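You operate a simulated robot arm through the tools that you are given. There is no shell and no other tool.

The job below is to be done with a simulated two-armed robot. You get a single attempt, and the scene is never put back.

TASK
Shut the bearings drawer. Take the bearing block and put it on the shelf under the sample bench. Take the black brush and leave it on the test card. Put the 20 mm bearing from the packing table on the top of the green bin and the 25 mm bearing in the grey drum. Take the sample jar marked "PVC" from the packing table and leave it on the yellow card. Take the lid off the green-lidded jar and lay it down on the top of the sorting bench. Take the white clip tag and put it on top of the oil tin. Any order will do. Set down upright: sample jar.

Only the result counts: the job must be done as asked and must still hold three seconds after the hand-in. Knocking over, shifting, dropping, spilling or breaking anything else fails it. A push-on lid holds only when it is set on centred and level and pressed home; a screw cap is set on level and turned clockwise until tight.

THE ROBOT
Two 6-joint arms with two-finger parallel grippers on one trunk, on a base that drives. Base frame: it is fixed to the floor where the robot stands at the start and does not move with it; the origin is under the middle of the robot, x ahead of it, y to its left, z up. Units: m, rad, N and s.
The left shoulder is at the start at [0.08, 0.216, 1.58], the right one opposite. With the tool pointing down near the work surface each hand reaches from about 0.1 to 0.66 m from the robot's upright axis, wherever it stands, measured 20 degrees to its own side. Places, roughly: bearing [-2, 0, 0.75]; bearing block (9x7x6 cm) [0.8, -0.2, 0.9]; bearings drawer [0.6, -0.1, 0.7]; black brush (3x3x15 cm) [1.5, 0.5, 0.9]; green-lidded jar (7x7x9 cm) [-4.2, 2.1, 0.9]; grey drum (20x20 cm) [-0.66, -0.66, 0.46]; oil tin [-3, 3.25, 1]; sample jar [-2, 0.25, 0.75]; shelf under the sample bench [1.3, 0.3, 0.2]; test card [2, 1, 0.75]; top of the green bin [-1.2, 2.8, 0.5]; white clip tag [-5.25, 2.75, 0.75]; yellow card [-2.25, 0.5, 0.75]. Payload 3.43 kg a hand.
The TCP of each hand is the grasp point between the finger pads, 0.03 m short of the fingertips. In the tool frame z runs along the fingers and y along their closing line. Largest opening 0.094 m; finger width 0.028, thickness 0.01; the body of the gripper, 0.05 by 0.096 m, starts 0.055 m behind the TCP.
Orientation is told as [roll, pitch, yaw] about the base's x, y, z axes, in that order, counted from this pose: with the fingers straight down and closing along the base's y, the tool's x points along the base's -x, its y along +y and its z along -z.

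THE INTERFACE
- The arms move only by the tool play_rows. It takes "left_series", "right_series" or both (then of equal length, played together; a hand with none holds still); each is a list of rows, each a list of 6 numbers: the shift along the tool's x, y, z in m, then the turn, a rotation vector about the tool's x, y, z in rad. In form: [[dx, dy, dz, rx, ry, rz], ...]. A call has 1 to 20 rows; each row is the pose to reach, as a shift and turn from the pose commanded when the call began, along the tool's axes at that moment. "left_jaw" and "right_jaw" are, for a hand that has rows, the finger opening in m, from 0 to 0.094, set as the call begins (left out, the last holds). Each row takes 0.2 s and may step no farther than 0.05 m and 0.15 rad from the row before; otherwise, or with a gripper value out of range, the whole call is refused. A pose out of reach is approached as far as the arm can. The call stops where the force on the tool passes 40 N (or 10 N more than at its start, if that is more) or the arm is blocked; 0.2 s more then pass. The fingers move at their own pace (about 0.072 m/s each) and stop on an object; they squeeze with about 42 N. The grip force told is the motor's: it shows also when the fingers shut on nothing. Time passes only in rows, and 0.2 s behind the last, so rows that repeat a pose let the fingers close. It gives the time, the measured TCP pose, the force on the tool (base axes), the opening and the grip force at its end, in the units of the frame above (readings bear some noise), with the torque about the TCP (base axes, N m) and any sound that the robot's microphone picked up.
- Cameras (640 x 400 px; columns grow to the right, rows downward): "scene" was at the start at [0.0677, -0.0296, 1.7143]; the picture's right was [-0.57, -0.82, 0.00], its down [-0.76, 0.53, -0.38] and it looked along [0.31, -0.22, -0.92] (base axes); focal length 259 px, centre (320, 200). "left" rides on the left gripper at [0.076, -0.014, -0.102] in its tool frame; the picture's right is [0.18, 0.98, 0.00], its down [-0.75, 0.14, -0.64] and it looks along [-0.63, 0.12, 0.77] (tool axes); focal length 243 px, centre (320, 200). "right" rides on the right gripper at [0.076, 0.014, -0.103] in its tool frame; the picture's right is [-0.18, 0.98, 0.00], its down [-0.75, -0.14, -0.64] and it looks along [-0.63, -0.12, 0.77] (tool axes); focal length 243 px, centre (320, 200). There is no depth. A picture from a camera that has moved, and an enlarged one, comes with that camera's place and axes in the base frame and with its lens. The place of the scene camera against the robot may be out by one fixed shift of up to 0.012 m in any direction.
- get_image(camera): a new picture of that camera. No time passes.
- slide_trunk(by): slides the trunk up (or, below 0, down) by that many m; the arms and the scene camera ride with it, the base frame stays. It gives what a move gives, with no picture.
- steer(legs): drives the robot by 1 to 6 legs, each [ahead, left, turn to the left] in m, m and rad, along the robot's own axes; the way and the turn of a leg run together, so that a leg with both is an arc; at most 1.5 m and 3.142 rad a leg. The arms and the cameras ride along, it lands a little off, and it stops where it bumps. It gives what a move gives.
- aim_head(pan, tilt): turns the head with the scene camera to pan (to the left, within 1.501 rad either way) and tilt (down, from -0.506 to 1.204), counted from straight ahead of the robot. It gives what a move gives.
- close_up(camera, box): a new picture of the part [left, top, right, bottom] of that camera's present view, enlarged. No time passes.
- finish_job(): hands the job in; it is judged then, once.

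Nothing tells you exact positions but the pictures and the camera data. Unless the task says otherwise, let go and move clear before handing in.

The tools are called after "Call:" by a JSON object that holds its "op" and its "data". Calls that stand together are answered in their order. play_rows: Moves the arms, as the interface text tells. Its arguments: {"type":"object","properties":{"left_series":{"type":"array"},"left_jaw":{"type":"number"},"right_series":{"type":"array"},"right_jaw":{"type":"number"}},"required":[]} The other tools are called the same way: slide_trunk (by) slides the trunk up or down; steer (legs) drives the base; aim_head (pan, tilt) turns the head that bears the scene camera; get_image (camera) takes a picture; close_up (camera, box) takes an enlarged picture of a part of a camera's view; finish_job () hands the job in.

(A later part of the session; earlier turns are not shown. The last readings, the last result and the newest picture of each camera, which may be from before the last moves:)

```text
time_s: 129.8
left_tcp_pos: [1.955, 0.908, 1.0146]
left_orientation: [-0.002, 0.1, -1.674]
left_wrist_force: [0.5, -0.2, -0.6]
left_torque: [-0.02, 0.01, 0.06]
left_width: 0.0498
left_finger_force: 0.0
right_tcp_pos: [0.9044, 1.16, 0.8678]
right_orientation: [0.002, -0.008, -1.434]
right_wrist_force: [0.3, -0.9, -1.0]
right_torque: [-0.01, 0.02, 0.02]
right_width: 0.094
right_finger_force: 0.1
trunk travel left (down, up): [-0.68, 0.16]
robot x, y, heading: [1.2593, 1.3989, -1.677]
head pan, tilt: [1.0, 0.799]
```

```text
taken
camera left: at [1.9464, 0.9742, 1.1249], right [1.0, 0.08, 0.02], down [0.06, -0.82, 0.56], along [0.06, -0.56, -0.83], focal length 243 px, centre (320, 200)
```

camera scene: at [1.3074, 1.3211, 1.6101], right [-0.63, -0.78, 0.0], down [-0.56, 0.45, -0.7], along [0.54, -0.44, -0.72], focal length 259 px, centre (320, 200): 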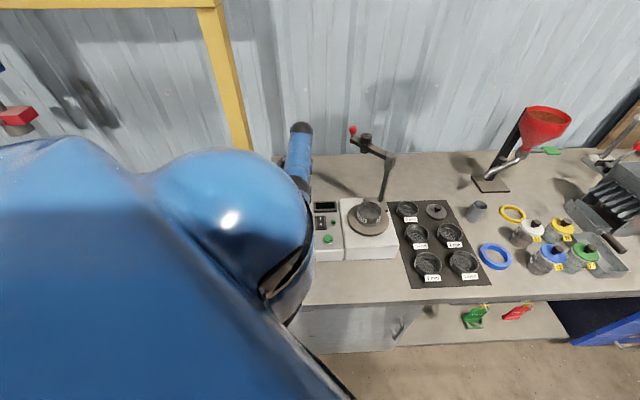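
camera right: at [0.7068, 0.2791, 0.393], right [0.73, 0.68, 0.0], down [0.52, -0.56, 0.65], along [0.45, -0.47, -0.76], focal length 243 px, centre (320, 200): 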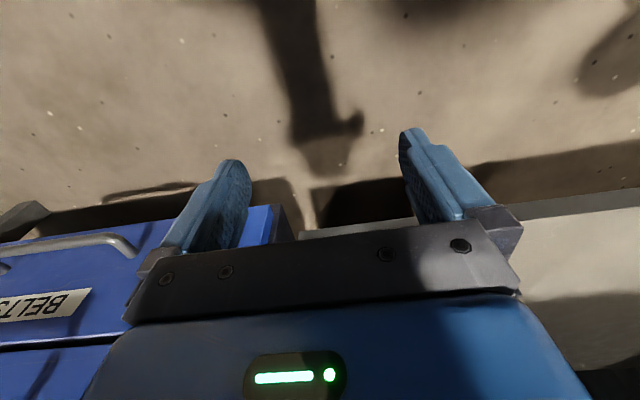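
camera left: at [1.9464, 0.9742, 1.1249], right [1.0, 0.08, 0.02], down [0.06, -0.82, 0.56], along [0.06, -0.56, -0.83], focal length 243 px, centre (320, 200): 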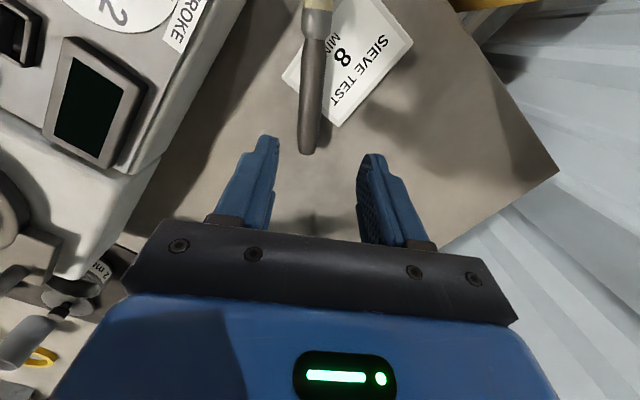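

The brush lies partly on the card; I need to see all of it. I'll raise the trunk and move the hand back along the tool's x to widen the view.

Call:
{"op": "slide_trunk", "data": {"by": 0.13}}

Call:
{"op": "get_image", "data": {"camera": "left"}}

Call:
{"op": "close_up", "data": {"camera": "left", "box": [220, 0, 440, 138]}}

```text
time_s: 131.3
left_tcp_pos: [1.954, 0.9071, 1.1452]
left_orientation: [-0.003, 0.1, -1.675]
left_wrist_force: [-0.2, -0.1, 0.4]
left_torque: [0.06, -0.03, -0.02]
left_width: 0.0499
left_finger_force: 0.0
right_tcp_pos: [0.9044, 1.1594, 0.9993]
right_orientation: [0.003, -0.006, -1.436]
right_wrist_force: [0.7, 0.6, 0.7]
right_torque: [0.0, -0.01, 0.01]
right_width: 0.0942
right_finger_force: 0.0
trunk travel left (down, up): [-0.81, 0.03]
robot x, y, heading: [1.2567, 1.3999, -1.674]
head pan, tilt: [1.0, 0.799]
```

```text
taken
camera left: at [1.9461, 0.9739, 1.2554], right [1.0, 0.08, 0.02], down [0.06, -0.82, 0.56], along [0.06, -0.56, -0.83], focal length 243 px, centre (320, 200)
```

left: 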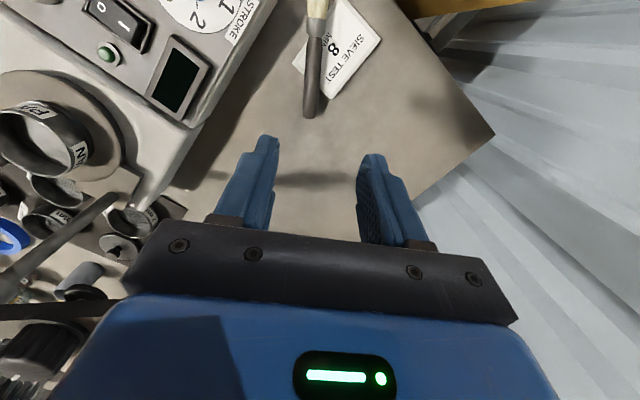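

```text
2.90 times, centred on (330, 69) of left
camera zoom: at [1.9461, 0.9739, 1.2554], right [1.0, 0.08, 0.02], down [0.06, -0.82, 0.56], along [0.06, -0.56, -0.83], focal length 703 px, centre (291, 580)
```

zoom: 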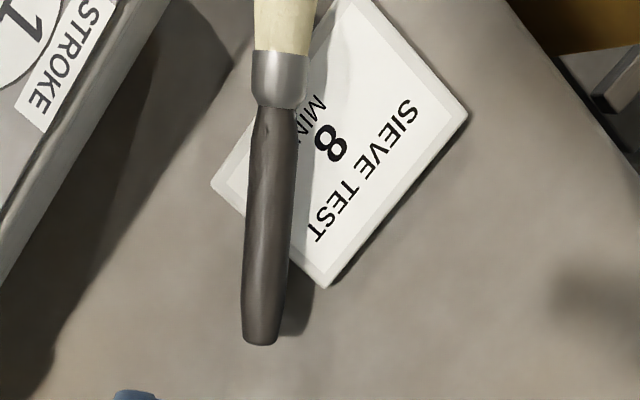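

The brush's middle only just overlaps the card's front-right edge, so I'll re-grip it from above. It has to move about 17 mm back and 29 mm left to sit on the card's centre.

Call:
{"op": "slide_trunk", "data": {"by": -0.13}}

Call:
{"op": "play_rows", "data": {"left_series": [[0.007, -0.005, 0.02, 0, -0.05, -0.046], [0.014, -0.0107, 0.045, 0, -0.1, -0.093], [0.014, -0.0107, 0.0667, 0, -0.1, -0.093], [0.014, -0.0107, 0.0667, 0, -0.1, -0.093]], "left_jaw": 0.05}}

Call:
{"op": "get_image", "data": {"camera": "left"}}

```text
time_s: 132.9
left_tcp_pos: [1.9535, 0.9072, 1.0142]
left_orientation: [-0.003, 0.101, -1.677]
left_wrist_force: [-0.2, -0.2, 0.4]
left_torque: [0.0, -0.04, -0.01]
left_width: 0.0499
left_finger_force: 0.0
right_tcp_pos: [0.9038, 1.1599, 0.8673]
right_orientation: [0.001, -0.009, -1.431]
right_wrist_force: [0.0, -0.2, -0.4]
right_torque: [0.01, -0.03, 0.03]
right_width: 0.0941
right_finger_force: 0.0
trunk travel left (down, up): [-0.68, 0.16]
robot x, y, heading: [1.2586, 1.3964, -1.679]
head pan, tilt: [1.0, 0.799]
```

```text
time_s: 133.9
left_tcp_pos: [1.9458, 0.928, 0.9491]
left_orientation: [0.002, -0.002, -1.582]
left_wrist_force: [-0.3, 0.3, 0.8]
left_torque: [0.02, 0.0, 0.0]
left_width: 0.05
left_finger_force: 0.0
right_tcp_pos: [0.9046, 1.1603, 0.8687]
right_orientation: [0.001, -0.008, -1.432]
right_wrist_force: [0.1, 0.2, -0.6]
right_torque: [0.02, -0.01, 0.01]
right_width: 0.0939
right_finger_force: 0.1
trunk travel left (down, up): [-0.68, 0.16]
robot x, y, heading: [1.26, 1.4005, -1.676]
head pan, tilt: [1.0, 0.799]
```

```text
taken
camera left: at [1.9306, 1.0051, 1.0526], right [0.99, 0.17, 0.0], down [0.13, -0.75, 0.64], along [0.11, -0.63, -0.77], focal length 243 px, centre (320, 200)
```

left: 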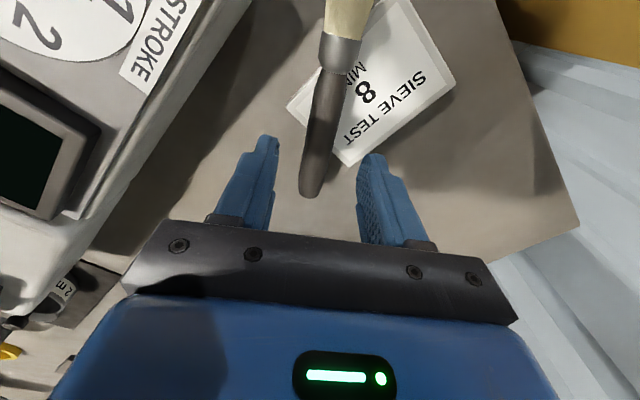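

The grip point falls on mid-handle. I'll lower, close and lift slightly.

Call:
{"op": "play_rows", "data": {"left_series": [[0, 0.003, 0.02, 0, 0, 0], [0, 0.003, 0.035, 0, 0, 0], [0, 0.003, 0.042, 0, 0, 0], [0, 0.003, 0.047, 0, 0, 0]], "left_jaw": 0.05}}

Call:
{"op": "play_rows", "data": {"left_series": [[0, 0, 0, 0, 0, 0], [0, 0, 0, 0, 0, 0], [0, 0, 0, 0, 0, 0]], "left_jaw": 0.0}}

Call:
{"op": "get_image", "data": {"camera": "left"}}

```text
time_s: 134.9
left_tcp_pos: [1.9495, 0.928, 0.9036]
left_orientation: [0.006, -0.002, -1.583]
left_wrist_force: [-1.1, 1.0, 0.2]
left_torque: [0.0, 0.01, 0.01]
left_width: 0.05
left_finger_force: 0.1
right_tcp_pos: [0.9044, 1.1601, 0.8694]
right_orientation: [0.004, -0.007, -1.433]
right_wrist_force: [-0.3, -0.5, 0.0]
right_torque: [0.0, -0.06, 0.01]
right_width: 0.0939
right_finger_force: 0.1
trunk travel left (down, up): [-0.68, 0.16]
robot x, y, heading: [1.2584, 1.3965, -1.679]
head pan, tilt: [1.0, 0.799]
```

```text
time_s: 135.7
left_tcp_pos: [1.9493, 0.9286, 0.9028]
left_orientation: [0.004, 0.0, -1.583]
left_wrist_force: [0.7, -0.1, 0.6]
left_torque: [0.03, 0.01, -0.03]
left_width: 0.019
left_finger_force: 42.2
right_tcp_pos: [0.9053, 1.1613, 0.8679]
right_orientation: [0.005, -0.007, -1.433]
right_wrist_force: [0.5, -0.2, 0.6]
right_torque: [-0.02, -0.02, 0.0]
right_width: 0.0939
right_finger_force: 0.1
trunk travel left (down, up): [-0.68, 0.16]
robot x, y, heading: [1.2552, 1.4006, -1.676]
head pan, tilt: [1.0, 0.799]
```

```text
taken
camera left: at [1.9341, 1.0054, 1.0059], right [0.99, 0.17, 0.0], down [0.13, -0.75, 0.64], along [0.11, -0.63, -0.77], focal length 243 px, centre (320, 200)
```

left: 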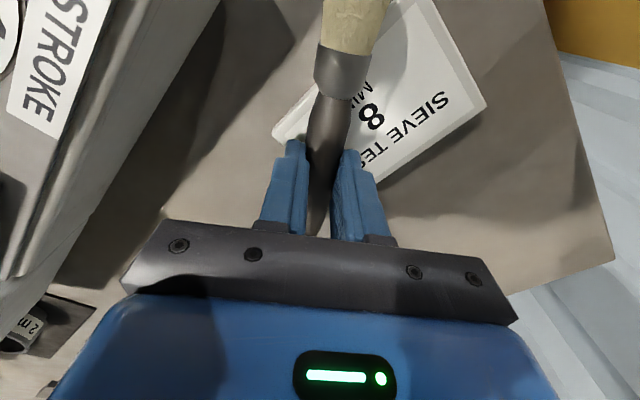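

The handle is gripped again. I'll lift 3 cm, shift the brush over the card's centre and set it down.

Call:
{"op": "play_rows", "data": {"left_series": [[0, 0, -0.015, 0, 0, 0], [0, 0, -0.03, 0, 0, 0], [0.007, 0.015, -0.03, 0, 0, 0], [0.0138, 0.0303, -0.03, 0, 0, 0], [0.0138, 0.0303, -0.03, 0, 0, 0]], "left_jaw": 0.0}}

Call:
{"op": "get_image", "data": {"camera": "left"}}

```text
time_s: 136.9
left_tcp_pos: [1.9796, 0.9425, 0.9319]
left_orientation: [0.004, 0.0, -1.583]
left_wrist_force: [-0.1, 1.0, 0.0]
left_torque: [-0.02, 0.01, -0.03]
left_width: 0.0201
left_finger_force: 42.3
right_tcp_pos: [0.9035, 1.1601, 0.8675]
right_orientation: [0.004, -0.009, -1.433]
right_wrist_force: [-0.6, -0.4, -0.2]
right_torque: [0.01, 0.0, 0.0]
right_width: 0.0939
right_finger_force: 0.1
trunk travel left (down, up): [-0.68, 0.16]
robot x, y, heading: [1.2562, 1.3953, -1.674]
head pan, tilt: [1.0, 0.799]
```

```text
taken
camera left: at [1.9643, 1.0189, 1.0352], right [0.99, 0.17, 0.0], down [0.13, -0.75, 0.64], along [0.11, -0.63, -0.77], focal length 243 px, centre (320, 200)
```

left: 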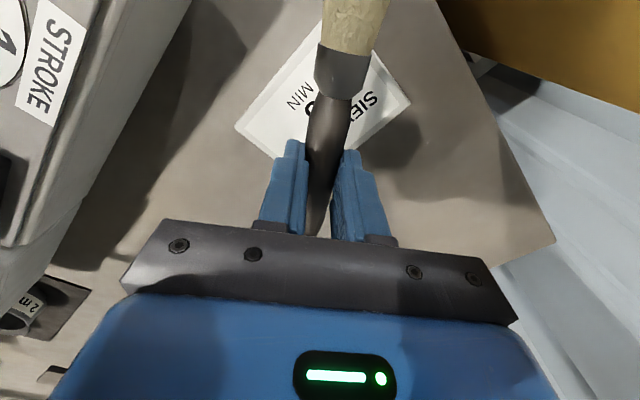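

The brush is now centred over the card. I'll set it down and release.

Call:
{"op": "play_rows", "data": {"left_series": [[0, 0, 0.012, 0, 0, 0], [0, 0, 0.022, 0, 0, 0], [0, 0, 0.028, 0, 0, 0], [0, 0, 0.03, 0, 0, 0]], "left_jaw": 0.0}}

Call:
{"op": "play_rows", "data": {"left_series": [[0, 0, 0, 0, 0, 0], [0, 0, 0, 0, 0, 0], [0, 0, 0, 0, 0, 0]], "left_jaw": 0.05}}

Call:
{"op": "play_rows", "data": {"left_series": [[0, 0, -0.02, 0, 0, 0], [0, 0, -0.06, 0, 0, 0], [0, 0, -0.1, 0, 0, 0], [0, 0, -0.13, 0, 0, 0]], "left_jaw": 0.05}}

Call:
{"op": "slide_trunk", "data": {"by": 0.13}}

Call:
{"op": "get_image", "data": {"camera": "left"}}

Call:
{"op": "close_up", "data": {"camera": "left", "box": [220, 0, 440, 138]}}

```text
time_s: 137.9
left_tcp_pos: [1.9787, 0.9414, 0.9033]
left_orientation: [0.006, -0.002, -1.583]
left_wrist_force: [-1.0, 0.3, 3.0]
left_torque: [0.33, 0.0, 0.02]
left_width: 0.0197
left_finger_force: 42.1
right_tcp_pos: [0.9035, 1.1601, 0.8686]
right_orientation: [0.003, -0.008, -1.433]
right_wrist_force: [-0.4, 0.9, -0.2]
right_torque: [0.03, 0.0, -0.06]
right_width: 0.0942
right_finger_force: 0.1
trunk travel left (down, up): [-0.68, 0.16]
robot x, y, heading: [1.258, 1.3994, -1.678]
head pan, tilt: [1.0, 0.799]
```

```text
time_s: 138.7
left_tcp_pos: [1.979, 0.9422, 0.9024]
left_orientation: [0.005, -0.002, -1.582]
left_wrist_force: [0.4, 0.4, 0.0]
left_torque: [0.02, 0.0, -0.01]
left_width: 0.0499
left_finger_force: 0.1
right_tcp_pos: [0.9046, 1.1594, 0.8679]
right_orientation: [0.003, -0.009, -1.432]
right_wrist_force: [0.2, 0.8, 0.0]
right_torque: [0.05, 0.01, 0.03]
right_width: 0.094
right_finger_force: 0.0
trunk travel left (down, up): [-0.68, 0.16]
robot x, y, heading: [1.2543, 1.4, -1.677]
head pan, tilt: [1.0, 0.799]
```

```text
time_s: 139.7
left_tcp_pos: [1.9788, 0.9423, 1.0331]
left_orientation: [0.002, 0.001, -1.583]
left_wrist_force: [-0.5, 0.1, 0.3]
left_torque: [-0.04, 0.01, 0.03]
left_width: 0.0497
left_finger_force: 0.1
right_tcp_pos: [0.9043, 1.1602, 0.8684]
right_orientation: [0.003, -0.009, -1.434]
right_wrist_force: [1.0, 0.2, 0.0]
right_torque: [0.02, 0.0, 0.05]
right_width: 0.0942
right_finger_force: 0.1
trunk travel left (down, up): [-0.68, 0.16]
robot x, y, heading: [1.2583, 1.3993, -1.679]
head pan, tilt: [1.0, 0.799]
```

```text
time_s: 141.3
left_tcp_pos: [1.979, 0.9424, 1.1628]
left_orientation: [0.005, 0.0, -1.583]
left_wrist_force: [0.2, 0.5, 0.0]
left_torque: [0.0, 0.0, -0.01]
left_width: 0.0499
left_finger_force: 0.1
right_tcp_pos: [0.9045, 1.1598, 0.9976]
right_orientation: [0.004, -0.007, -1.435]
right_wrist_force: [-0.4, -1.2, 0.0]
right_torque: [-0.01, -0.01, 0.0]
right_width: 0.094
right_finger_force: 0.0
trunk travel left (down, up): [-0.81, 0.03]
robot x, y, heading: [1.2567, 1.3978, -1.68]
head pan, tilt: [1.0, 0.799]
```

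```text
taken
camera left: at [1.9645, 1.0192, 1.2659], right [0.99, 0.17, 0.0], down [0.13, -0.75, 0.64], along [0.11, -0.63, -0.77], focal length 243 px, centre (320, 200)
```

left: 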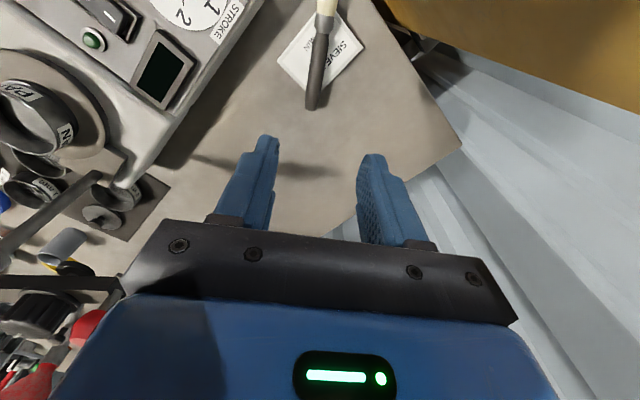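

```text
2.90 times, centred on (330, 69) of left
camera zoom: at [1.9645, 1.0192, 1.2659], right [0.99, 0.17, 0.0], down [0.13, -0.75, 0.64], along [0.11, -0.63, -0.77], focal length 703 px, centre (291, 580)
```

zoom: 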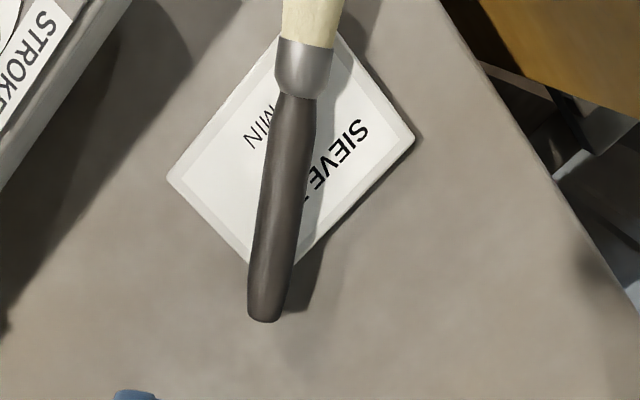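

The brush now lies across the middle of the test card. Next I'll back away from the bench with the arm high, tuck it in and look around for the other stations.

Call:
{"op": "steer", "data": {"legs": [[-0.252, -0.432, 0]]}}

Call:
{"op": "play_rows", "data": {"left_series": [[-0.014, -0.047, 0, 0, 0, 0.03], [-0.028, -0.094, 0, 0, 0, 0.06], [-0.042, -0.141, 0.01, 0, 0, 0.093], [-0.056, -0.188, 0.02, 0, 0, 0.093], [-0.07, -0.235, 0.03, 0, 0, 0.093], [-0.084, -0.282, 0.03, 0, 0, 0.093], [-0.098, -0.329, 0.03, 0, 0, 0.093], [-0.112, -0.376, 0.03, 0, 0, 0.093], [-0.126, -0.423, 0.03, 0, 0, 0.093], [-0.14, -0.47, 0.03, 0, 0, 0.093], [-0.154, -0.517, 0.03, 0, 0, 0.093], [-0.168, -0.56, 0.03, 0, 0, 0.093]], "left_jaw": 0.094}}

Call:
{"op": "aim_head", "data": {"pan": -0.8, "tilt": 0.45}}

Call:
{"op": "get_image", "data": {"camera": "scene"}}

Call:
{"op": "aim_head", "data": {"pan": -1.5, "tilt": 0.45}}

Call:
{"op": "get_image", "data": {"camera": "scene"}}

```text
time_s: 144.2
left_tcp_pos: [1.5795, 1.2362, 1.1611]
left_orientation: [0.002, 0.0, -1.587]
left_wrist_force: [-0.1, -0.4, -0.2]
left_torque: [0.02, 0.0, -0.01]
left_width: 0.0501
left_finger_force: 0.1
right_tcp_pos: [0.5051, 1.4584, 0.998]
right_orientation: [0.003, -0.007, -1.437]
right_wrist_force: [0.1, -0.2, -0.6]
right_torque: [-0.01, 0.01, 0.01]
right_width: 0.0941
right_finger_force: 0.0
trunk travel left (down, up): [-0.81, 0.03]
robot x, y, heading: [0.8563, 1.6979, -1.68]
head pan, tilt: [1.0, 0.799]
```

```text
time_s: 146.8
left_tcp_pos: [1.0114, 1.0546, 1.0988]
left_orientation: [0.005, -0.002, -1.676]
left_wrist_force: [0.1, -0.5, -0.4]
left_torque: [0.01, 0.01, 0.01]
left_width: 0.094
left_finger_force: 0.1
left hand out of reach, approached as far as the arm can: row 2, 3, 4, 5, 6, 7, 8, 9, 10, 11, 12
right_tcp_pos: [0.5026, 1.459, 0.9976]
right_orientation: [0.003, -0.01, -1.435]
right_wrist_force: [0.9, 0.5, -0.4]
right_torque: [0.0, 0.0, -0.01]
right_width: 0.0939
right_finger_force: 0.1
trunk travel left (down, up): [-0.81, 0.03]
robot x, y, heading: [0.8608, 1.6923, -1.679]
head pan, tilt: [1.0, 0.799]
```

```text
time_s: 148.7
left_tcp_pos: [1.0147, 1.0553, 1.0982]
left_orientation: [0.005, -0.001, -1.679]
left_wrist_force: [1.2, -0.4, 0.1]
left_torque: [0.01, 0.0, -0.01]
left_width: 0.094
left_finger_force: 0.0
right_tcp_pos: [0.5034, 1.4586, 0.9985]
right_orientation: [0.004, -0.009, -1.434]
right_wrist_force: [-1.2, 0.5, -0.4]
right_torque: [0.03, -0.05, 0.03]
right_width: 0.094
right_finger_force: 0.0
trunk travel left (down, up): [-0.81, 0.03]
robot x, y, heading: [0.8534, 1.6932, -1.681]
head pan, tilt: [-0.799, 0.45]
```

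```text
taken
camera scene: at [0.7717, 1.6126, 1.7714], right [-0.62, 0.79, 0.0], down [0.34, 0.27, -0.9], along [-0.71, -0.55, -0.44], focal length 259 px, centre (320, 200)
```

scene: 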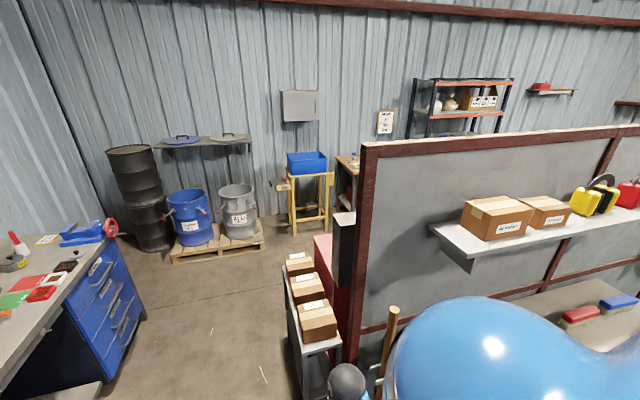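

```text
time_s: 149.7
left_tcp_pos: [1.0148, 1.0542, 1.0992]
left_orientation: [0.003, -0.003, -1.681]
left_wrist_force: [0.0, 0.2, -1.0]
left_torque: [-0.01, -0.04, 0.03]
left_width: 0.0942
left_finger_force: 0.0
right_tcp_pos: [0.5029, 1.4582, 0.9978]
right_orientation: [0.003, -0.007, -1.433]
right_wrist_force: [0.3, 0.4, 0.3]
right_torque: [0.01, 0.01, 0.01]
right_width: 0.0941
right_finger_force: 0.0
trunk travel left (down, up): [-0.81, 0.03]
robot x, y, heading: [0.8561, 1.695, -1.681]
head pan, tilt: [-1.499, 0.45]
```

```text
taken
camera scene: at [0.7523, 1.6726, 1.7714], right [0.04, 1.0, 0.0], down [0.43, -0.02, -0.9], along [-0.9, 0.03, -0.44], focal length 259 px, centre (320, 200)
```

scene: 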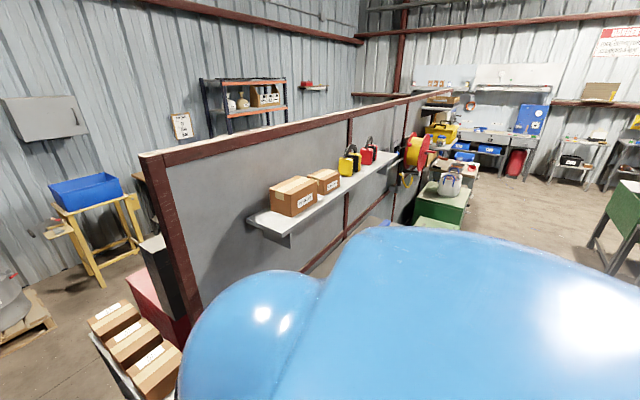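

I have the layout now: a partition runs straight away from the bench, and the green bin stands just behind it on this side. The grey drum is by the wall near my start point, and the other benches are against the far wall. I'll turn to face the far wall and look.

Call:
{"op": "steer", "data": {"legs": [[0, 0, -2.089]]}}

Call:
{"op": "aim_head", "data": {"pan": 0.3, "tilt": 0.35}}

Call:
{"op": "get_image", "data": {"camera": "scene"}}

Call:
{"op": "aim_head", "data": {"pan": -0.5, "tilt": 0.35}}

Call:
{"op": "get_image", "data": {"camera": "scene"}}

```text
time_s: 152.1
left_tcp_pos: [0.6407, 1.0726, 1.0993]
left_orientation: [0.001, -0.001, -2.259]
left_wrist_force: [0.9, 0.9, -0.7]
left_torque: [0.0, -0.02, 0.04]
left_width: 0.094
left_finger_force: 0.1
right_tcp_pos: [0.4312, 1.688, 1.0003]
right_orientation: [0.0, -0.024, -2.002]
right_wrist_force: [0.3, -0.2, -0.2]
right_torque: [0.02, 0.03, 0.03]
right_width: 0.094
right_finger_force: 0.1
trunk travel left (down, up): [-0.81, 0.03]
robot x, y, heading: [0.8529, 1.6946, -2.258]
head pan, tilt: [-1.499, 0.45]
stopped in leg 1: the force on the tool passed its limit at 44 N (the readings are from after the stop); the commanded pose is now the measured one
```

```text
time_s: 153.9
left_tcp_pos: [0.6381, 1.0728, 1.0979]
left_orientation: [0.006, -0.001, -2.258]
left_wrist_force: [0.4, 0.6, 0.6]
left_torque: [0.03, 0.02, -0.04]
left_width: 0.0941
left_finger_force: 0.0
right_tcp_pos: [0.4309, 1.6878, 1.0001]
right_orientation: [0.001, -0.022, -2.004]
right_wrist_force: [0.3, 0.1, -0.2]
right_torque: [-0.01, -0.05, 0.04]
right_width: 0.0938
right_finger_force: 0.0
trunk travel left (down, up): [-0.81, 0.03]
robot x, y, heading: [0.8581, 1.6946, -2.258]
head pan, tilt: [0.3, 0.351]
```

```text
taken
camera scene: at [0.7928, 1.5897, 1.7805], right [-0.92, 0.38, 0.0], down [0.13, 0.32, -0.94], along [-0.36, -0.87, -0.34], focal length 259 px, centre (320, 200)
```

scene: 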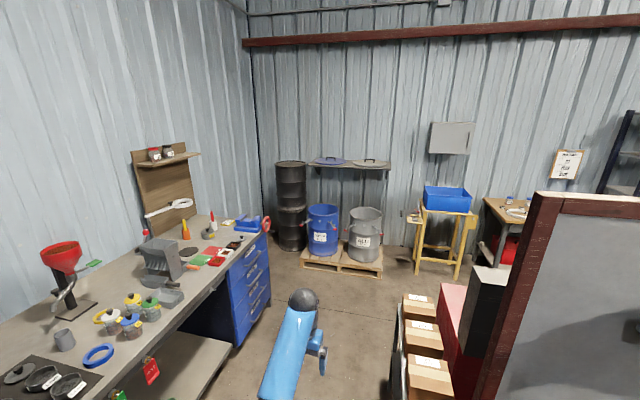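

```text
time_s: 155.0
left_tcp_pos: [0.6373, 1.0728, 1.0992]
left_orientation: [0.003, -0.001, -2.259]
left_wrist_force: [0.8, -0.2, 0.1]
left_torque: [0.0, 0.0, -0.02]
left_width: 0.094
left_finger_force: 0.0
right_tcp_pos: [0.4298, 1.6886, 0.9983]
right_orientation: [0.002, -0.022, -2.004]
right_wrist_force: [-0.2, 0.2, -0.7]
right_torque: [-0.01, -0.01, 0.03]
right_width: 0.0938
right_finger_force: 0.1
trunk travel left (down, up): [-0.81, 0.03]
robot x, y, heading: [0.8543, 1.6991, -2.264]
head pan, tilt: [-0.499, 0.351]
```

```text
taken
camera scene: at [0.7418, 1.641, 1.7806], right [-0.37, 0.93, 0.0], down [0.32, 0.13, -0.94], along [-0.87, -0.35, -0.34], focal length 259 px, centre (320, 200)
```

scene: 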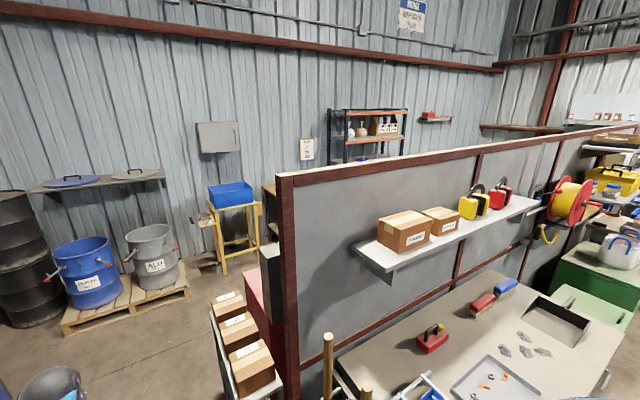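

The right hand touched something as I turned. I'll check through the right camera before doing anything else.

Call:
{"op": "get_image", "data": {"camera": "right"}}

Call:
{"op": "aim_head", "data": {"pan": -0.9, "tilt": 0.9}}

Call:
{"op": "get_image", "data": {"camera": "scene"}}

```text
taken
camera right: at [0.476, 1.753, 1.1002], right [0.82, -0.58, 0.01], down [-0.44, -0.61, 0.66], along [-0.38, -0.54, -0.75], focal length 243 px, centre (320, 200)
```

right: 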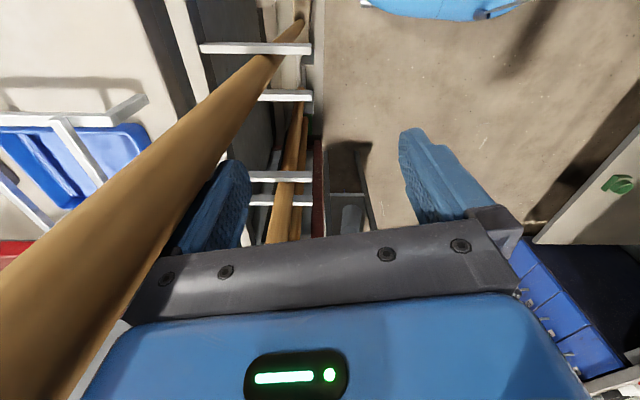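

```text
time_s: 156.0
left_tcp_pos: [0.6372, 1.0734, 1.0992]
left_orientation: [0.004, -0.002, -2.258]
left_wrist_force: [-0.1, -1.0, 0.0]
left_torque: [-0.05, 0.02, -0.01]
left_width: 0.0941
left_finger_force: 0.0
right_tcp_pos: [0.4292, 1.6884, 1.0001]
right_orientation: [0.001, -0.023, -2.004]
right_wrist_force: [-1.1, 0.6, -1.0]
right_torque: [-0.03, -0.04, 0.0]
right_width: 0.0937
right_finger_force: 0.1
trunk travel left (down, up): [-0.81, 0.03]
robot x, y, heading: [0.8554, 1.6992, -2.263]
head pan, tilt: [-0.901, 0.901]
```

```text
taken
camera scene: at [0.7527, 1.6773, 1.7331], right [0.02, 1.0, 0.0], down [0.78, -0.01, -0.62], along [-0.62, 0.01, -0.78], focal length 259 px, centre (320, 200)
```

scene: 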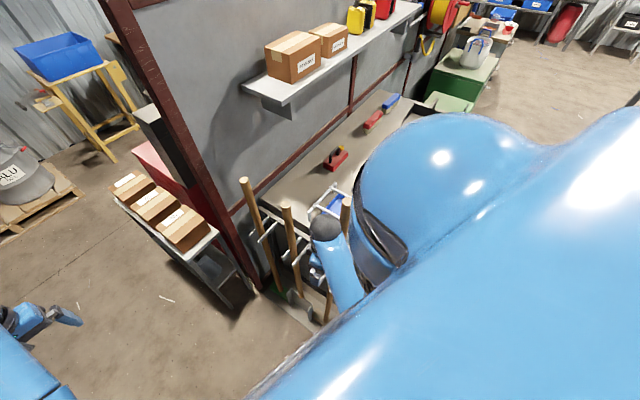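

The finger leaned on one of the racked shovel handles, which are all still standing in their rack. I'll turn back a little to release it and move well clear before turning around.

Call:
{"op": "steer", "data": {"legs": [[0, 0, 0.4], [-0.459, 0.28, 0]]}}

Call:
{"op": "get_image", "data": {"camera": "scene"}}

```text
time_s: 160.3
left_tcp_pos: [1.2942, 1.3999, 1.0979]
left_orientation: [0.005, 0.002, -1.852]
left_wrist_force: [-0.4, 0.1, 0.0]
left_torque: [-0.02, -0.01, -0.01]
left_width: 0.0941
left_finger_force: 0.0
right_tcp_pos: [0.8622, 1.8833, 0.9985]
right_orientation: [0.001, -0.024, -1.599]
right_wrist_force: [0.1, -0.8, 0.1]
right_torque: [-0.01, -0.05, 0.01]
right_width: 0.0939
right_finger_force: 0.0
trunk travel left (down, up): [-0.81, 0.03]
robot x, y, heading: [1.2494, 2.0597, -1.855]
head pan, tilt: [-0.901, 0.901]
```

```text
taken
camera scene: at [1.163, 2.0042, 1.7328], right [-0.38, 0.93, 0.0], down [0.73, 0.3, -0.62], along [-0.57, -0.23, -0.79], focal length 259 px, centre (320, 200)
```

scene: 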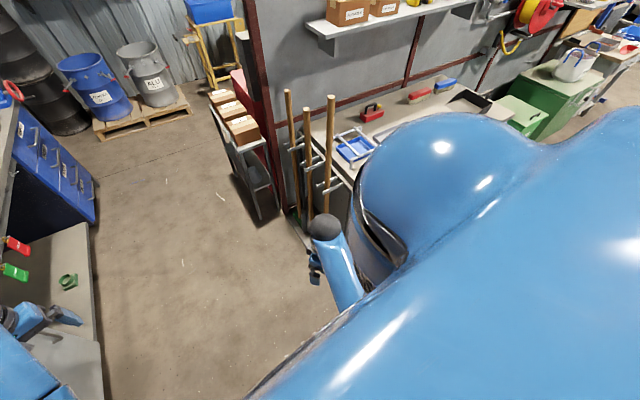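

All three handles still stand in the rack. I'm clear now, so I'll complete the turn to face the far wall.

Call:
{"op": "steer", "data": {"legs": [[0, 0, -1.915]]}}

Call:
{"op": "aim_head", "data": {"pan": 0.35, "tilt": 0.4}}

Call:
{"op": "get_image", "data": {"camera": "scene"}}

Call:
{"op": "aim_head", "data": {"pan": -0.5, "tilt": 0.4}}

Call:
{"op": "get_image", "data": {"camera": "scene"}}

```text
time_s: 165.3
left_tcp_pos: [0.6192, 2.246, 1.097]
left_orientation: [0.003, -0.003, 2.507]
left_wrist_force: [0.2, 0.7, 0.6]
left_torque: [-0.01, -0.02, 0.02]
left_width: 0.0942
left_finger_force: 0.0
right_tcp_pos: [1.2223, 2.487, 0.9997]
right_orientation: [0.004, -0.023, 2.762]
right_wrist_force: [0.6, 0.7, -0.1]
right_torque: [0.04, -0.04, 0.04]
right_width: 0.0939
right_finger_force: 0.0
trunk travel left (down, up): [-0.81, 0.03]
robot x, y, heading: [1.2538, 2.0571, 2.505]
head pan, tilt: [-0.901, 0.901]
```

```text
time_s: 166.7
left_tcp_pos: [0.6192, 2.2466, 1.0972]
left_orientation: [0.004, -0.001, 2.507]
left_wrist_force: [-0.4, -0.4, -0.4]
left_torque: [0.01, -0.01, -0.03]
left_width: 0.094
left_finger_force: 0.2
right_tcp_pos: [1.222, 2.4876, 0.9993]
right_orientation: [0.003, -0.022, 2.761]
right_wrist_force: [0.0, 0.0, 0.7]
right_torque: [0.01, 0.02, -0.02]
right_width: 0.0939
right_finger_force: 0.1
trunk travel left (down, up): [-0.81, 0.03]
robot x, y, heading: [1.2519, 2.0596, 2.505]
head pan, tilt: [0.351, 0.4]
```

```text
taken
camera scene: at [1.1303, 2.1077, 1.776], right [0.28, 0.96, 0.0], down [0.37, -0.11, -0.92], along [-0.88, 0.26, -0.39], focal length 259 px, centre (320, 200)
```

scene: 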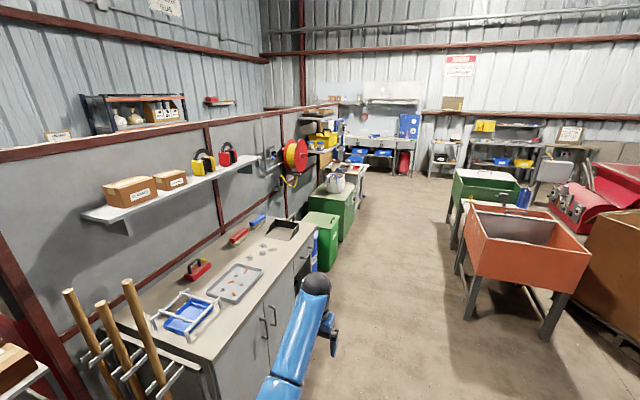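

```text
time_s: 167.9
left_tcp_pos: [0.6201, 2.2461, 1.098]
left_orientation: [0.003, -0.001, 2.508]
left_wrist_force: [0.0, 0.5, 0.4]
left_torque: [0.01, 0.0, 0.0]
left_width: 0.0937
left_finger_force: 0.1
right_tcp_pos: [1.2214, 2.4869, 1.0001]
right_orientation: [0.001, -0.023, 2.761]
right_wrist_force: [0.1, -0.1, 0.6]
right_torque: [0.0, 0.03, 0.02]
right_width: 0.0938
right_finger_force: 0.0
trunk travel left (down, up): [-0.81, 0.03]
robot x, y, heading: [1.2549, 2.0601, 2.507]
head pan, tilt: [-0.499, 0.4]
```

```text
taken
camera scene: at [1.1801, 2.1656, 1.776], right [0.91, 0.42, 0.0], down [0.16, -0.35, -0.92], along [-0.39, 0.83, -0.39], focal length 259 px, centre (320, 200)
```

scene: 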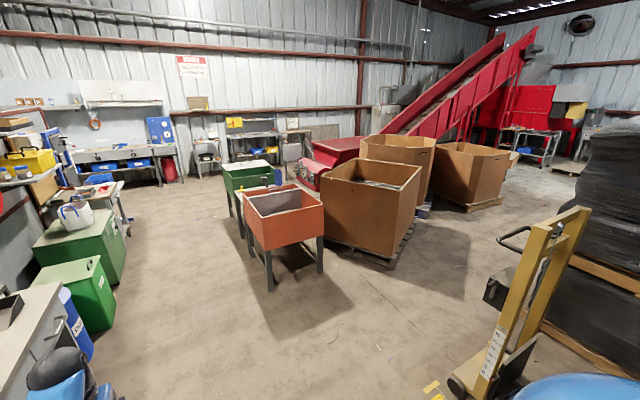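

The corridor ahead is clear, with the green bin on my left at about [-1.1, 2.8]. I'll drive along it toward the far benches and look again.

Call:
{"op": "steer", "data": {"legs": [[1.5, 0, 0], [1.5, 0, 0]]}}

Call:
{"op": "aim_head", "data": {"pan": 0.5, "tilt": 0.4}}

Call:
{"op": "get_image", "data": {"camera": "scene"}}

Call:
{"op": "aim_head", "data": {"pan": 1.2, "tilt": 0.4}}

Call:
{"op": "get_image", "data": {"camera": "scene"}}

```text
time_s: 182.3
left_tcp_pos: [-1.7749, 4.0407, 1.0985]
left_orientation: [0.002, -0.003, 2.499]
left_wrist_force: [0.2, 0.1, -0.2]
left_torque: [0.01, -0.02, -0.01]
left_width: 0.094
left_finger_force: 0.1
right_tcp_pos: [-1.1694, 4.2748, 0.9998]
right_orientation: [0.001, -0.024, 2.753]
right_wrist_force: [0.2, -0.5, -0.3]
right_torque: [-0.01, 0.01, 0.0]
right_width: 0.094
right_finger_force: 0.0
trunk travel left (down, up): [-0.81, 0.03]
robot x, y, heading: [-1.1454, 3.849, 2.498]
head pan, tilt: [-0.499, 0.4]
```

```text
time_s: 183.6
left_tcp_pos: [-1.776, 4.0392, 1.0977]
left_orientation: [0.004, -0.002, 2.499]
left_wrist_force: [-0.3, -0.7, 0.0]
left_torque: [0.03, -0.02, 0.0]
left_width: 0.0942
left_finger_force: 0.0
right_tcp_pos: [-1.171, 4.2749, 0.999]
right_orientation: [0.003, -0.026, 2.754]
right_wrist_force: [-0.4, 0.3, 0.7]
right_torque: [0.0, -0.01, -0.01]
right_width: 0.0939
right_finger_force: 0.1
trunk travel left (down, up): [-0.81, 0.03]
robot x, y, heading: [-1.1438, 3.8488, 2.5]
head pan, tilt: [0.499, 0.4]
```

```text
taken
camera scene: at [-1.2689, 3.8832, 1.776], right [0.14, 0.99, 0.0], down [0.39, -0.06, -0.92], along [-0.91, 0.13, -0.39], focal length 259 px, centre (320, 200)
```

scene: 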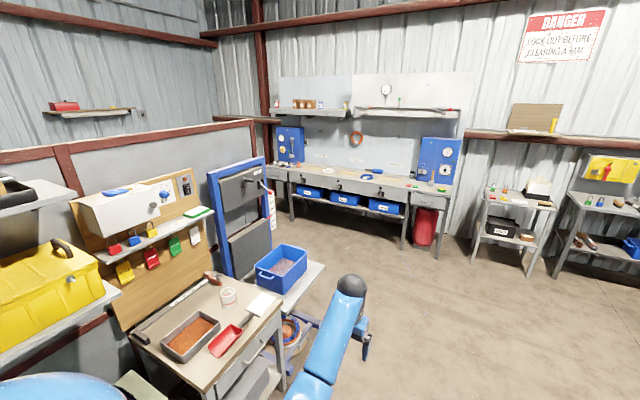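

```text
time_s: 184.7
left_tcp_pos: [-1.7754, 4.0407, 1.0992]
left_orientation: [0.003, -0.002, 2.499]
left_wrist_force: [-0.1, 0.1, -0.4]
left_torque: [0.02, -0.01, 0.02]
left_width: 0.0941
left_finger_force: 0.1
right_tcp_pos: [-1.1705, 4.2753, 0.9996]
right_orientation: [0.0, -0.024, 2.755]
right_wrist_force: [0.2, 0.5, -0.5]
right_torque: [-0.01, 0.03, 0.01]
right_width: 0.0939
right_finger_force: 0.2
trunk travel left (down, up): [-0.81, 0.03]
robot x, y, heading: [-1.1401, 3.8493, 2.498]
head pan, tilt: [1.201, 0.4]
```

```text
taken
camera scene: at [-1.2562, 3.821, 1.776], right [-0.53, 0.85, 0.0], down [0.33, 0.21, -0.92], along [-0.78, -0.49, -0.39], focal length 259 px, centre (320, 200)
```

scene: 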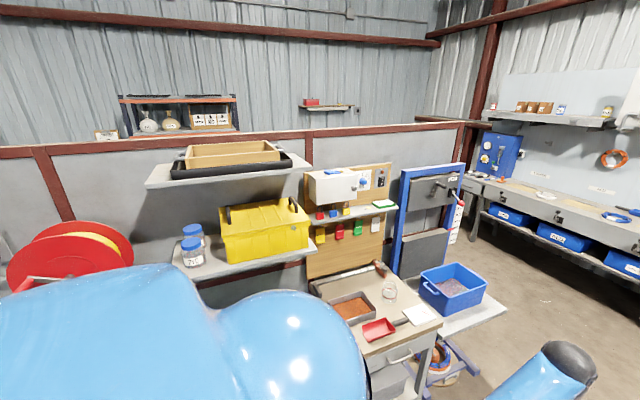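

The partition ends about 1.4 m ahead, and the jar, tag and oil tin should be on its far side. I'll drive to the gap past its end, turn left and look.

Call:
{"op": "steer", "data": {"legs": [[1.5, 0, 0], [0.53, 0, 0], [0, 0, 1.56]]}}

Call:
{"op": "aim_head", "data": {"pan": 0.0, "tilt": 0.4}}

Call:
{"op": "get_image", "data": {"camera": "scene"}}

Call:
{"op": "aim_head", "data": {"pan": 0.9, "tilt": 0.4}}

Call:
{"op": "get_image", "data": {"camera": "scene"}}

```text
time_s: 198.6
left_tcp_pos: [-2.9828, 4.436, 1.0975]
left_orientation: [0.003, -0.001, -2.226]
left_wrist_force: [-0.5, -0.3, 0.9]
left_torque: [-0.02, 0.01, 0.02]
left_width: 0.0942
left_finger_force: 0.0
right_tcp_pos: [-3.2128, 5.0425, 0.9995]
right_orientation: [0.003, -0.025, -1.969]
right_wrist_force: [0.2, 0.2, 0.0]
right_torque: [-0.03, -0.03, 0.01]
right_width: 0.0936
right_finger_force: 0.0
trunk travel left (down, up): [-0.81, 0.03]
robot x, y, heading: [-2.786, 5.0651, -2.225]
head pan, tilt: [1.201, 0.4]
```

```text
time_s: 200.0
left_tcp_pos: [-2.9818, 4.4353, 1.0981]
left_orientation: [0.003, -0.001, -2.225]
left_wrist_force: [-0.7, -0.2, 0.4]
left_torque: [0.02, -0.01, -0.01]
left_width: 0.0937
left_finger_force: 0.1
right_tcp_pos: [-3.21, 5.0429, 0.9989]
right_orientation: [0.002, -0.026, -1.969]
right_wrist_force: [-0.5, 1.1, -0.4]
right_torque: [0.02, -0.01, -0.01]
right_width: 0.0939
right_finger_force: 0.2
trunk travel left (down, up): [-0.81, 0.03]
robot x, y, heading: [-2.7798, 5.0716, -2.226]
head pan, tilt: [0.0, 0.4]
```

```text
taken
camera scene: at [-2.8687, 4.9709, 1.776], right [-0.79, 0.61, 0.0], down [0.24, 0.31, -0.92], along [-0.56, -0.73, -0.39], focal length 259 px, centre (320, 200)
```

scene: 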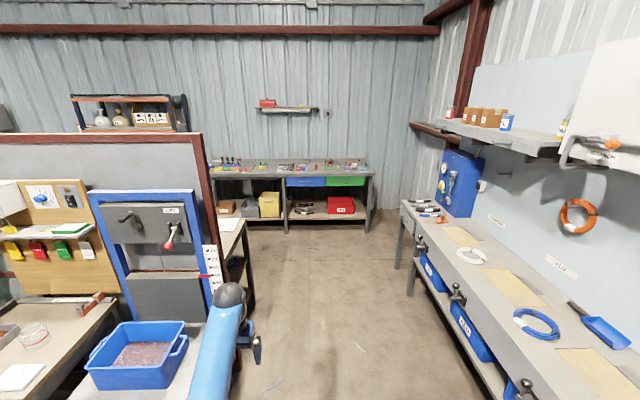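

```text
time_s: 201.2
left_tcp_pos: [-2.9826, 4.4359, 1.099]
left_orientation: [0.005, -0.001, -2.226]
left_wrist_force: [0.8, 0.0, 0.6]
left_torque: [0.03, -0.01, 0.04]
left_width: 0.094
left_finger_force: 0.1
right_tcp_pos: [-3.2097, 5.0413, 0.9985]
right_orientation: [0.001, -0.025, -1.969]
right_wrist_force: [0.3, 0.5, -0.2]
right_torque: [0.02, 0.0, 0.03]
right_width: 0.094
right_finger_force: 0.0
trunk travel left (down, up): [-0.81, 0.03]
robot x, y, heading: [-2.7824, 5.0654, -2.223]
head pan, tilt: [0.901, 0.4]
```

```text
taken
camera scene: at [-2.7898, 4.9545, 1.776], right [-0.97, -0.24, 0.0], down [-0.09, 0.38, -0.92], along [0.22, -0.89, -0.39], focal length 259 px, centre (320, 200)
```

scene: 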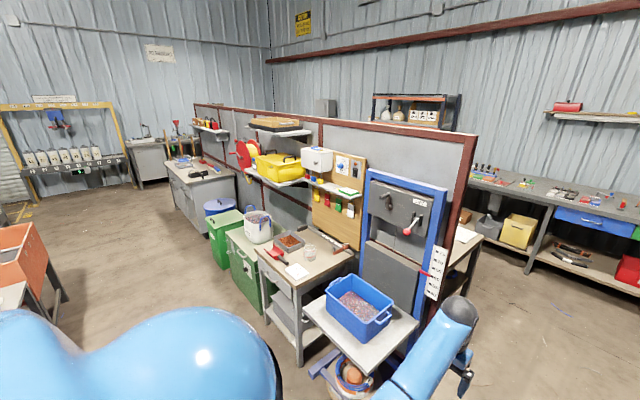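

The sorting bench is along the far wall, with another bench behind the partition. I'll drive forward through the gap and look from there.

Call:
{"op": "steer", "data": {"legs": [[1.4, 0, 0]]}}

Call:
{"op": "aim_head", "data": {"pan": 0.0, "tilt": 0.45}}

Call:
{"op": "get_image", "data": {"camera": "scene"}}

Call:
{"op": "aim_head", "data": {"pan": 0.9, "tilt": 0.45}}

Call:
{"op": "get_image", "data": {"camera": "scene"}}

Call:
{"op": "aim_head", "data": {"pan": -0.6, "tilt": 0.45}}

Call:
{"op": "get_image", "data": {"camera": "scene"}}

```text
time_s: 208.2
left_tcp_pos: [-3.8595, 3.3367, 1.0986]
left_orientation: [0.005, -0.002, -2.244]
left_wrist_force: [-0.8, 0.1, -0.5]
left_torque: [0.01, 0.0, -0.01]
left_width: 0.0941
left_finger_force: 0.1
right_tcp_pos: [-4.0762, 3.949, 0.9987]
right_orientation: [0.003, -0.025, -1.989]
right_wrist_force: [0.6, -0.5, 1.0]
right_torque: [-0.02, 0.01, 0.02]
right_width: 0.0941
right_finger_force: 0.1
trunk travel left (down, up): [-0.81, 0.03]
robot x, y, heading: [-3.6473, 3.9627, -2.247]
head pan, tilt: [0.901, 0.4]
```

```text
time_s: 209.4
left_tcp_pos: [-3.861, 3.336, 1.0985]
left_orientation: [0.004, -0.001, -2.245]
left_wrist_force: [-0.1, 0.6, 0.2]
left_torque: [0.0, 0.04, 0.0]
left_width: 0.0939
left_finger_force: 0.1
right_tcp_pos: [-4.0762, 3.9489, 0.9993]
right_orientation: [0.002, -0.025, -1.988]
right_wrist_force: [-0.9, -0.1, -0.5]
right_torque: [-0.02, 0.01, -0.01]
right_width: 0.0942
right_finger_force: 0.1
trunk travel left (down, up): [-0.81, 0.03]
robot x, y, heading: [-3.6495, 3.9605, -2.249]
head pan, tilt: [0.0, 0.45]
```

```text
taken
camera scene: at [-3.7352, 3.8702, 1.7714], right [-0.78, 0.62, 0.0], down [0.27, 0.34, -0.9], along [-0.56, -0.7, -0.44], focal length 259 px, centre (320, 200)
```

scene: 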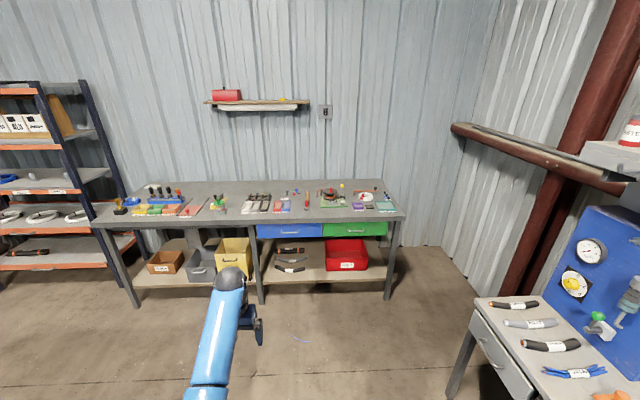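

```text
time_s: 210.6
left_tcp_pos: [-3.8605, 3.3356, 1.0973]
left_orientation: [0.005, -0.003, -2.244]
left_wrist_force: [0.0, 0.3, 0.7]
left_torque: [0.01, -0.02, -0.02]
left_width: 0.0944
left_finger_force: 0.0
right_tcp_pos: [-4.0764, 3.9479, 0.9996]
right_orientation: [0.001, -0.023, -1.986]
right_wrist_force: [1.0, -0.1, 0.1]
right_torque: [0.03, 0.01, 0.0]
right_width: 0.0939
right_finger_force: 0.1
trunk travel left (down, up): [-0.81, 0.03]
robot x, y, heading: [-3.6494, 3.9593, -2.247]
head pan, tilt: [0.901, 0.45]
```

```text
taken
camera scene: at [-3.6573, 3.8522, 1.7714], right [-0.97, -0.22, 0.0], down [-0.1, 0.42, -0.9], along [0.2, -0.88, -0.44], focal length 259 px, centre (320, 200)
```

scene: 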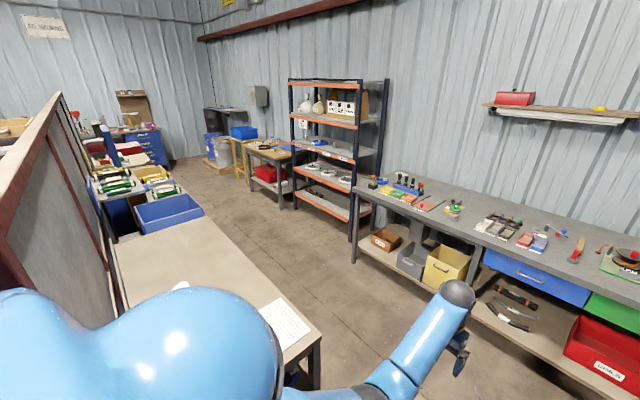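

```text
time_s: 212.2
left_tcp_pos: [-3.861, 3.336, 1.0993]
left_orientation: [0.004, -0.001, -2.245]
left_wrist_force: [-0.7, -0.2, -0.4]
left_torque: [-0.03, -0.01, 0.01]
left_width: 0.0941
left_finger_force: 0.0
right_tcp_pos: [-4.0779, 3.9472, 1.0001]
right_orientation: [0.001, -0.024, -1.987]
right_wrist_force: [-1.0, -0.2, 0.4]
right_torque: [0.02, -0.01, 0.04]
right_width: 0.094
right_finger_force: 0.0
trunk travel left (down, up): [-0.81, 0.03]
robot x, y, heading: [-3.6523, 3.9626, -2.244]
head pan, tilt: [-0.6, 0.45]
```

```text
taken
camera scene: at [-3.7658, 3.9151, 1.7714], right [-0.29, 0.96, 0.0], down [0.42, 0.13, -0.9], along [-0.86, -0.26, -0.44], focal length 259 px, centre (320, 200)
```

scene: 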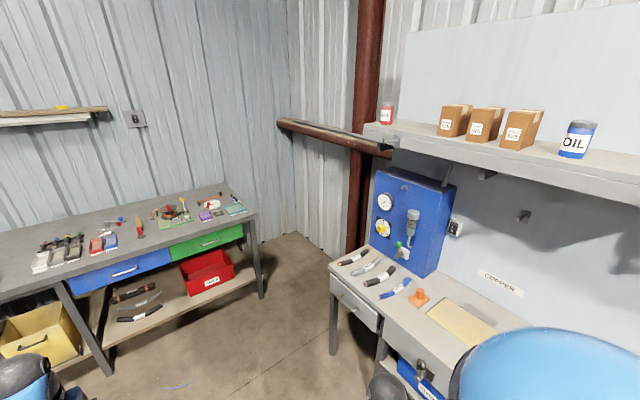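

The green-lidded jar and the tag should both be on this sorting bench. I'll zoom in on its items.

Call:
{"op": "aim_head", "data": {"pan": 0.0, "tilt": 0.45}}

Call:
{"op": "close_up", "data": {"camera": "scene", "box": [230, 170, 410, 240]}}

Call:
{"op": "close_up", "data": {"camera": "scene", "box": [90, 170, 270, 240]}}

Call:
{"op": "aim_head", "data": {"pan": 1.3, "tilt": 0.6}}

Call:
{"op": "get_image", "data": {"camera": "scene"}}

Call:
{"op": "get_image", "data": {"camera": "left"}}

```text
time_s: 213.2
left_tcp_pos: [-3.8591, 3.3372, 1.0981]
left_orientation: [0.004, -0.002, -2.245]
left_wrist_force: [0.0, 0.5, -0.2]
left_torque: [-0.01, -0.01, 0.01]
left_width: 0.0942
left_finger_force: 0.1
right_tcp_pos: [-4.0772, 3.9472, 0.9991]
right_orientation: [0.002, -0.024, -1.988]
right_wrist_force: [-0.4, 0.2, -0.6]
right_torque: [-0.01, -0.01, 0.01]
right_width: 0.0941
right_finger_force: 0.0
trunk travel left (down, up): [-0.81, 0.03]
robot x, y, heading: [-3.6519, 3.9638, -2.248]
head pan, tilt: [0.0, 0.45]
```

```text
3.56 times, centred on (320, 205) of scene
camera zoom: at [-3.7354, 3.87, 1.7713], right [-0.78, 0.63, 0.0], down [0.27, 0.34, -0.9], along [-0.56, -0.7, -0.44], focal length 922 px, centre (320, 182)
```

zoom: 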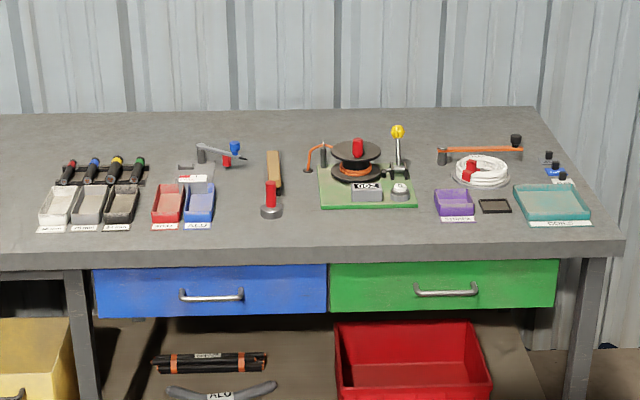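

```text
3.56 times, centred on (180, 205) of scene
camera zoom: at [-3.7354, 3.87, 1.7713], right [-0.78, 0.63, 0.0], down [0.27, 0.34, -0.9], along [-0.56, -0.7, -0.44], focal length 922 px, centre (818, 182)
```

zoom: 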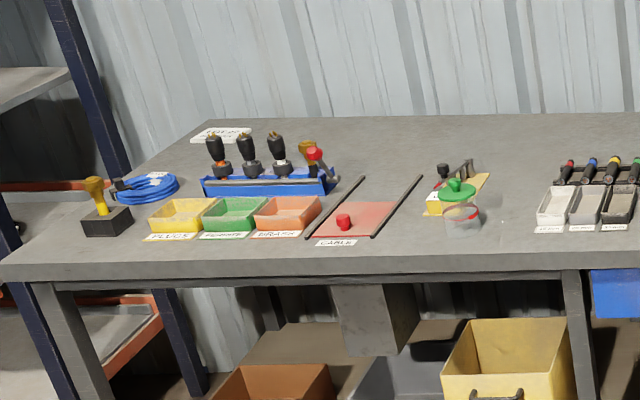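

```text
time_s: 214.7
left_tcp_pos: [-3.8614, 3.336, 1.0988]
left_orientation: [0.004, -0.002, -2.246]
left_wrist_force: [-0.3, -0.3, -0.5]
left_torque: [-0.02, 0.03, -0.02]
left_width: 0.094
left_finger_force: 0.1
right_tcp_pos: [-4.0771, 3.9473, 0.9998]
right_orientation: [0.0, -0.024, -1.987]
right_wrist_force: [0.4, 0.5, 0.1]
right_torque: [0.01, -0.01, 0.01]
right_width: 0.0941
right_finger_force: 0.0
trunk travel left (down, up): [-0.81, 0.03]
robot x, y, heading: [-3.6488, 3.966, -2.247]
head pan, tilt: [1.3, 0.6]
```

```text
taken
camera scene: at [-3.6262, 3.8702, 1.7578], right [-0.81, -0.58, 0.0], down [-0.33, 0.46, -0.83], along [0.48, -0.67, -0.56], focal length 259 px, centre (320, 200)
```

scene: 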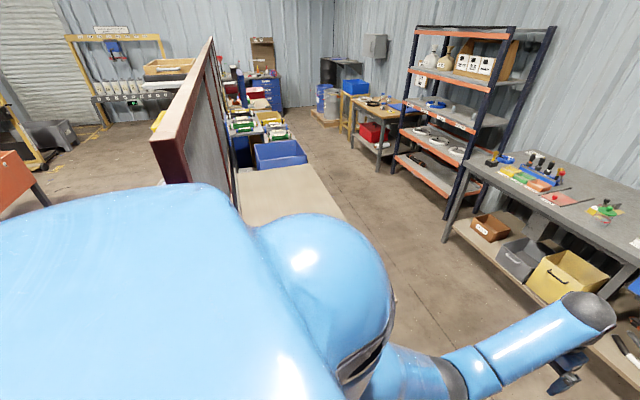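

```text
taken
camera left: at [-3.8248, 3.406, 1.2015], right [0.88, -0.47, 0.0], down [-0.36, -0.68, 0.64], along [-0.3, -0.57, -0.77], focal length 243 px, centre (320, 200)
```

left: 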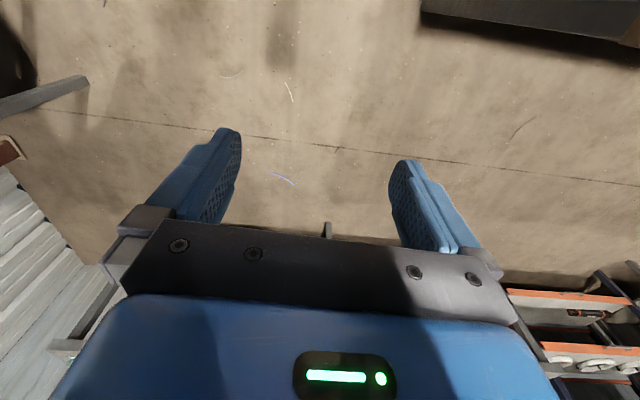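

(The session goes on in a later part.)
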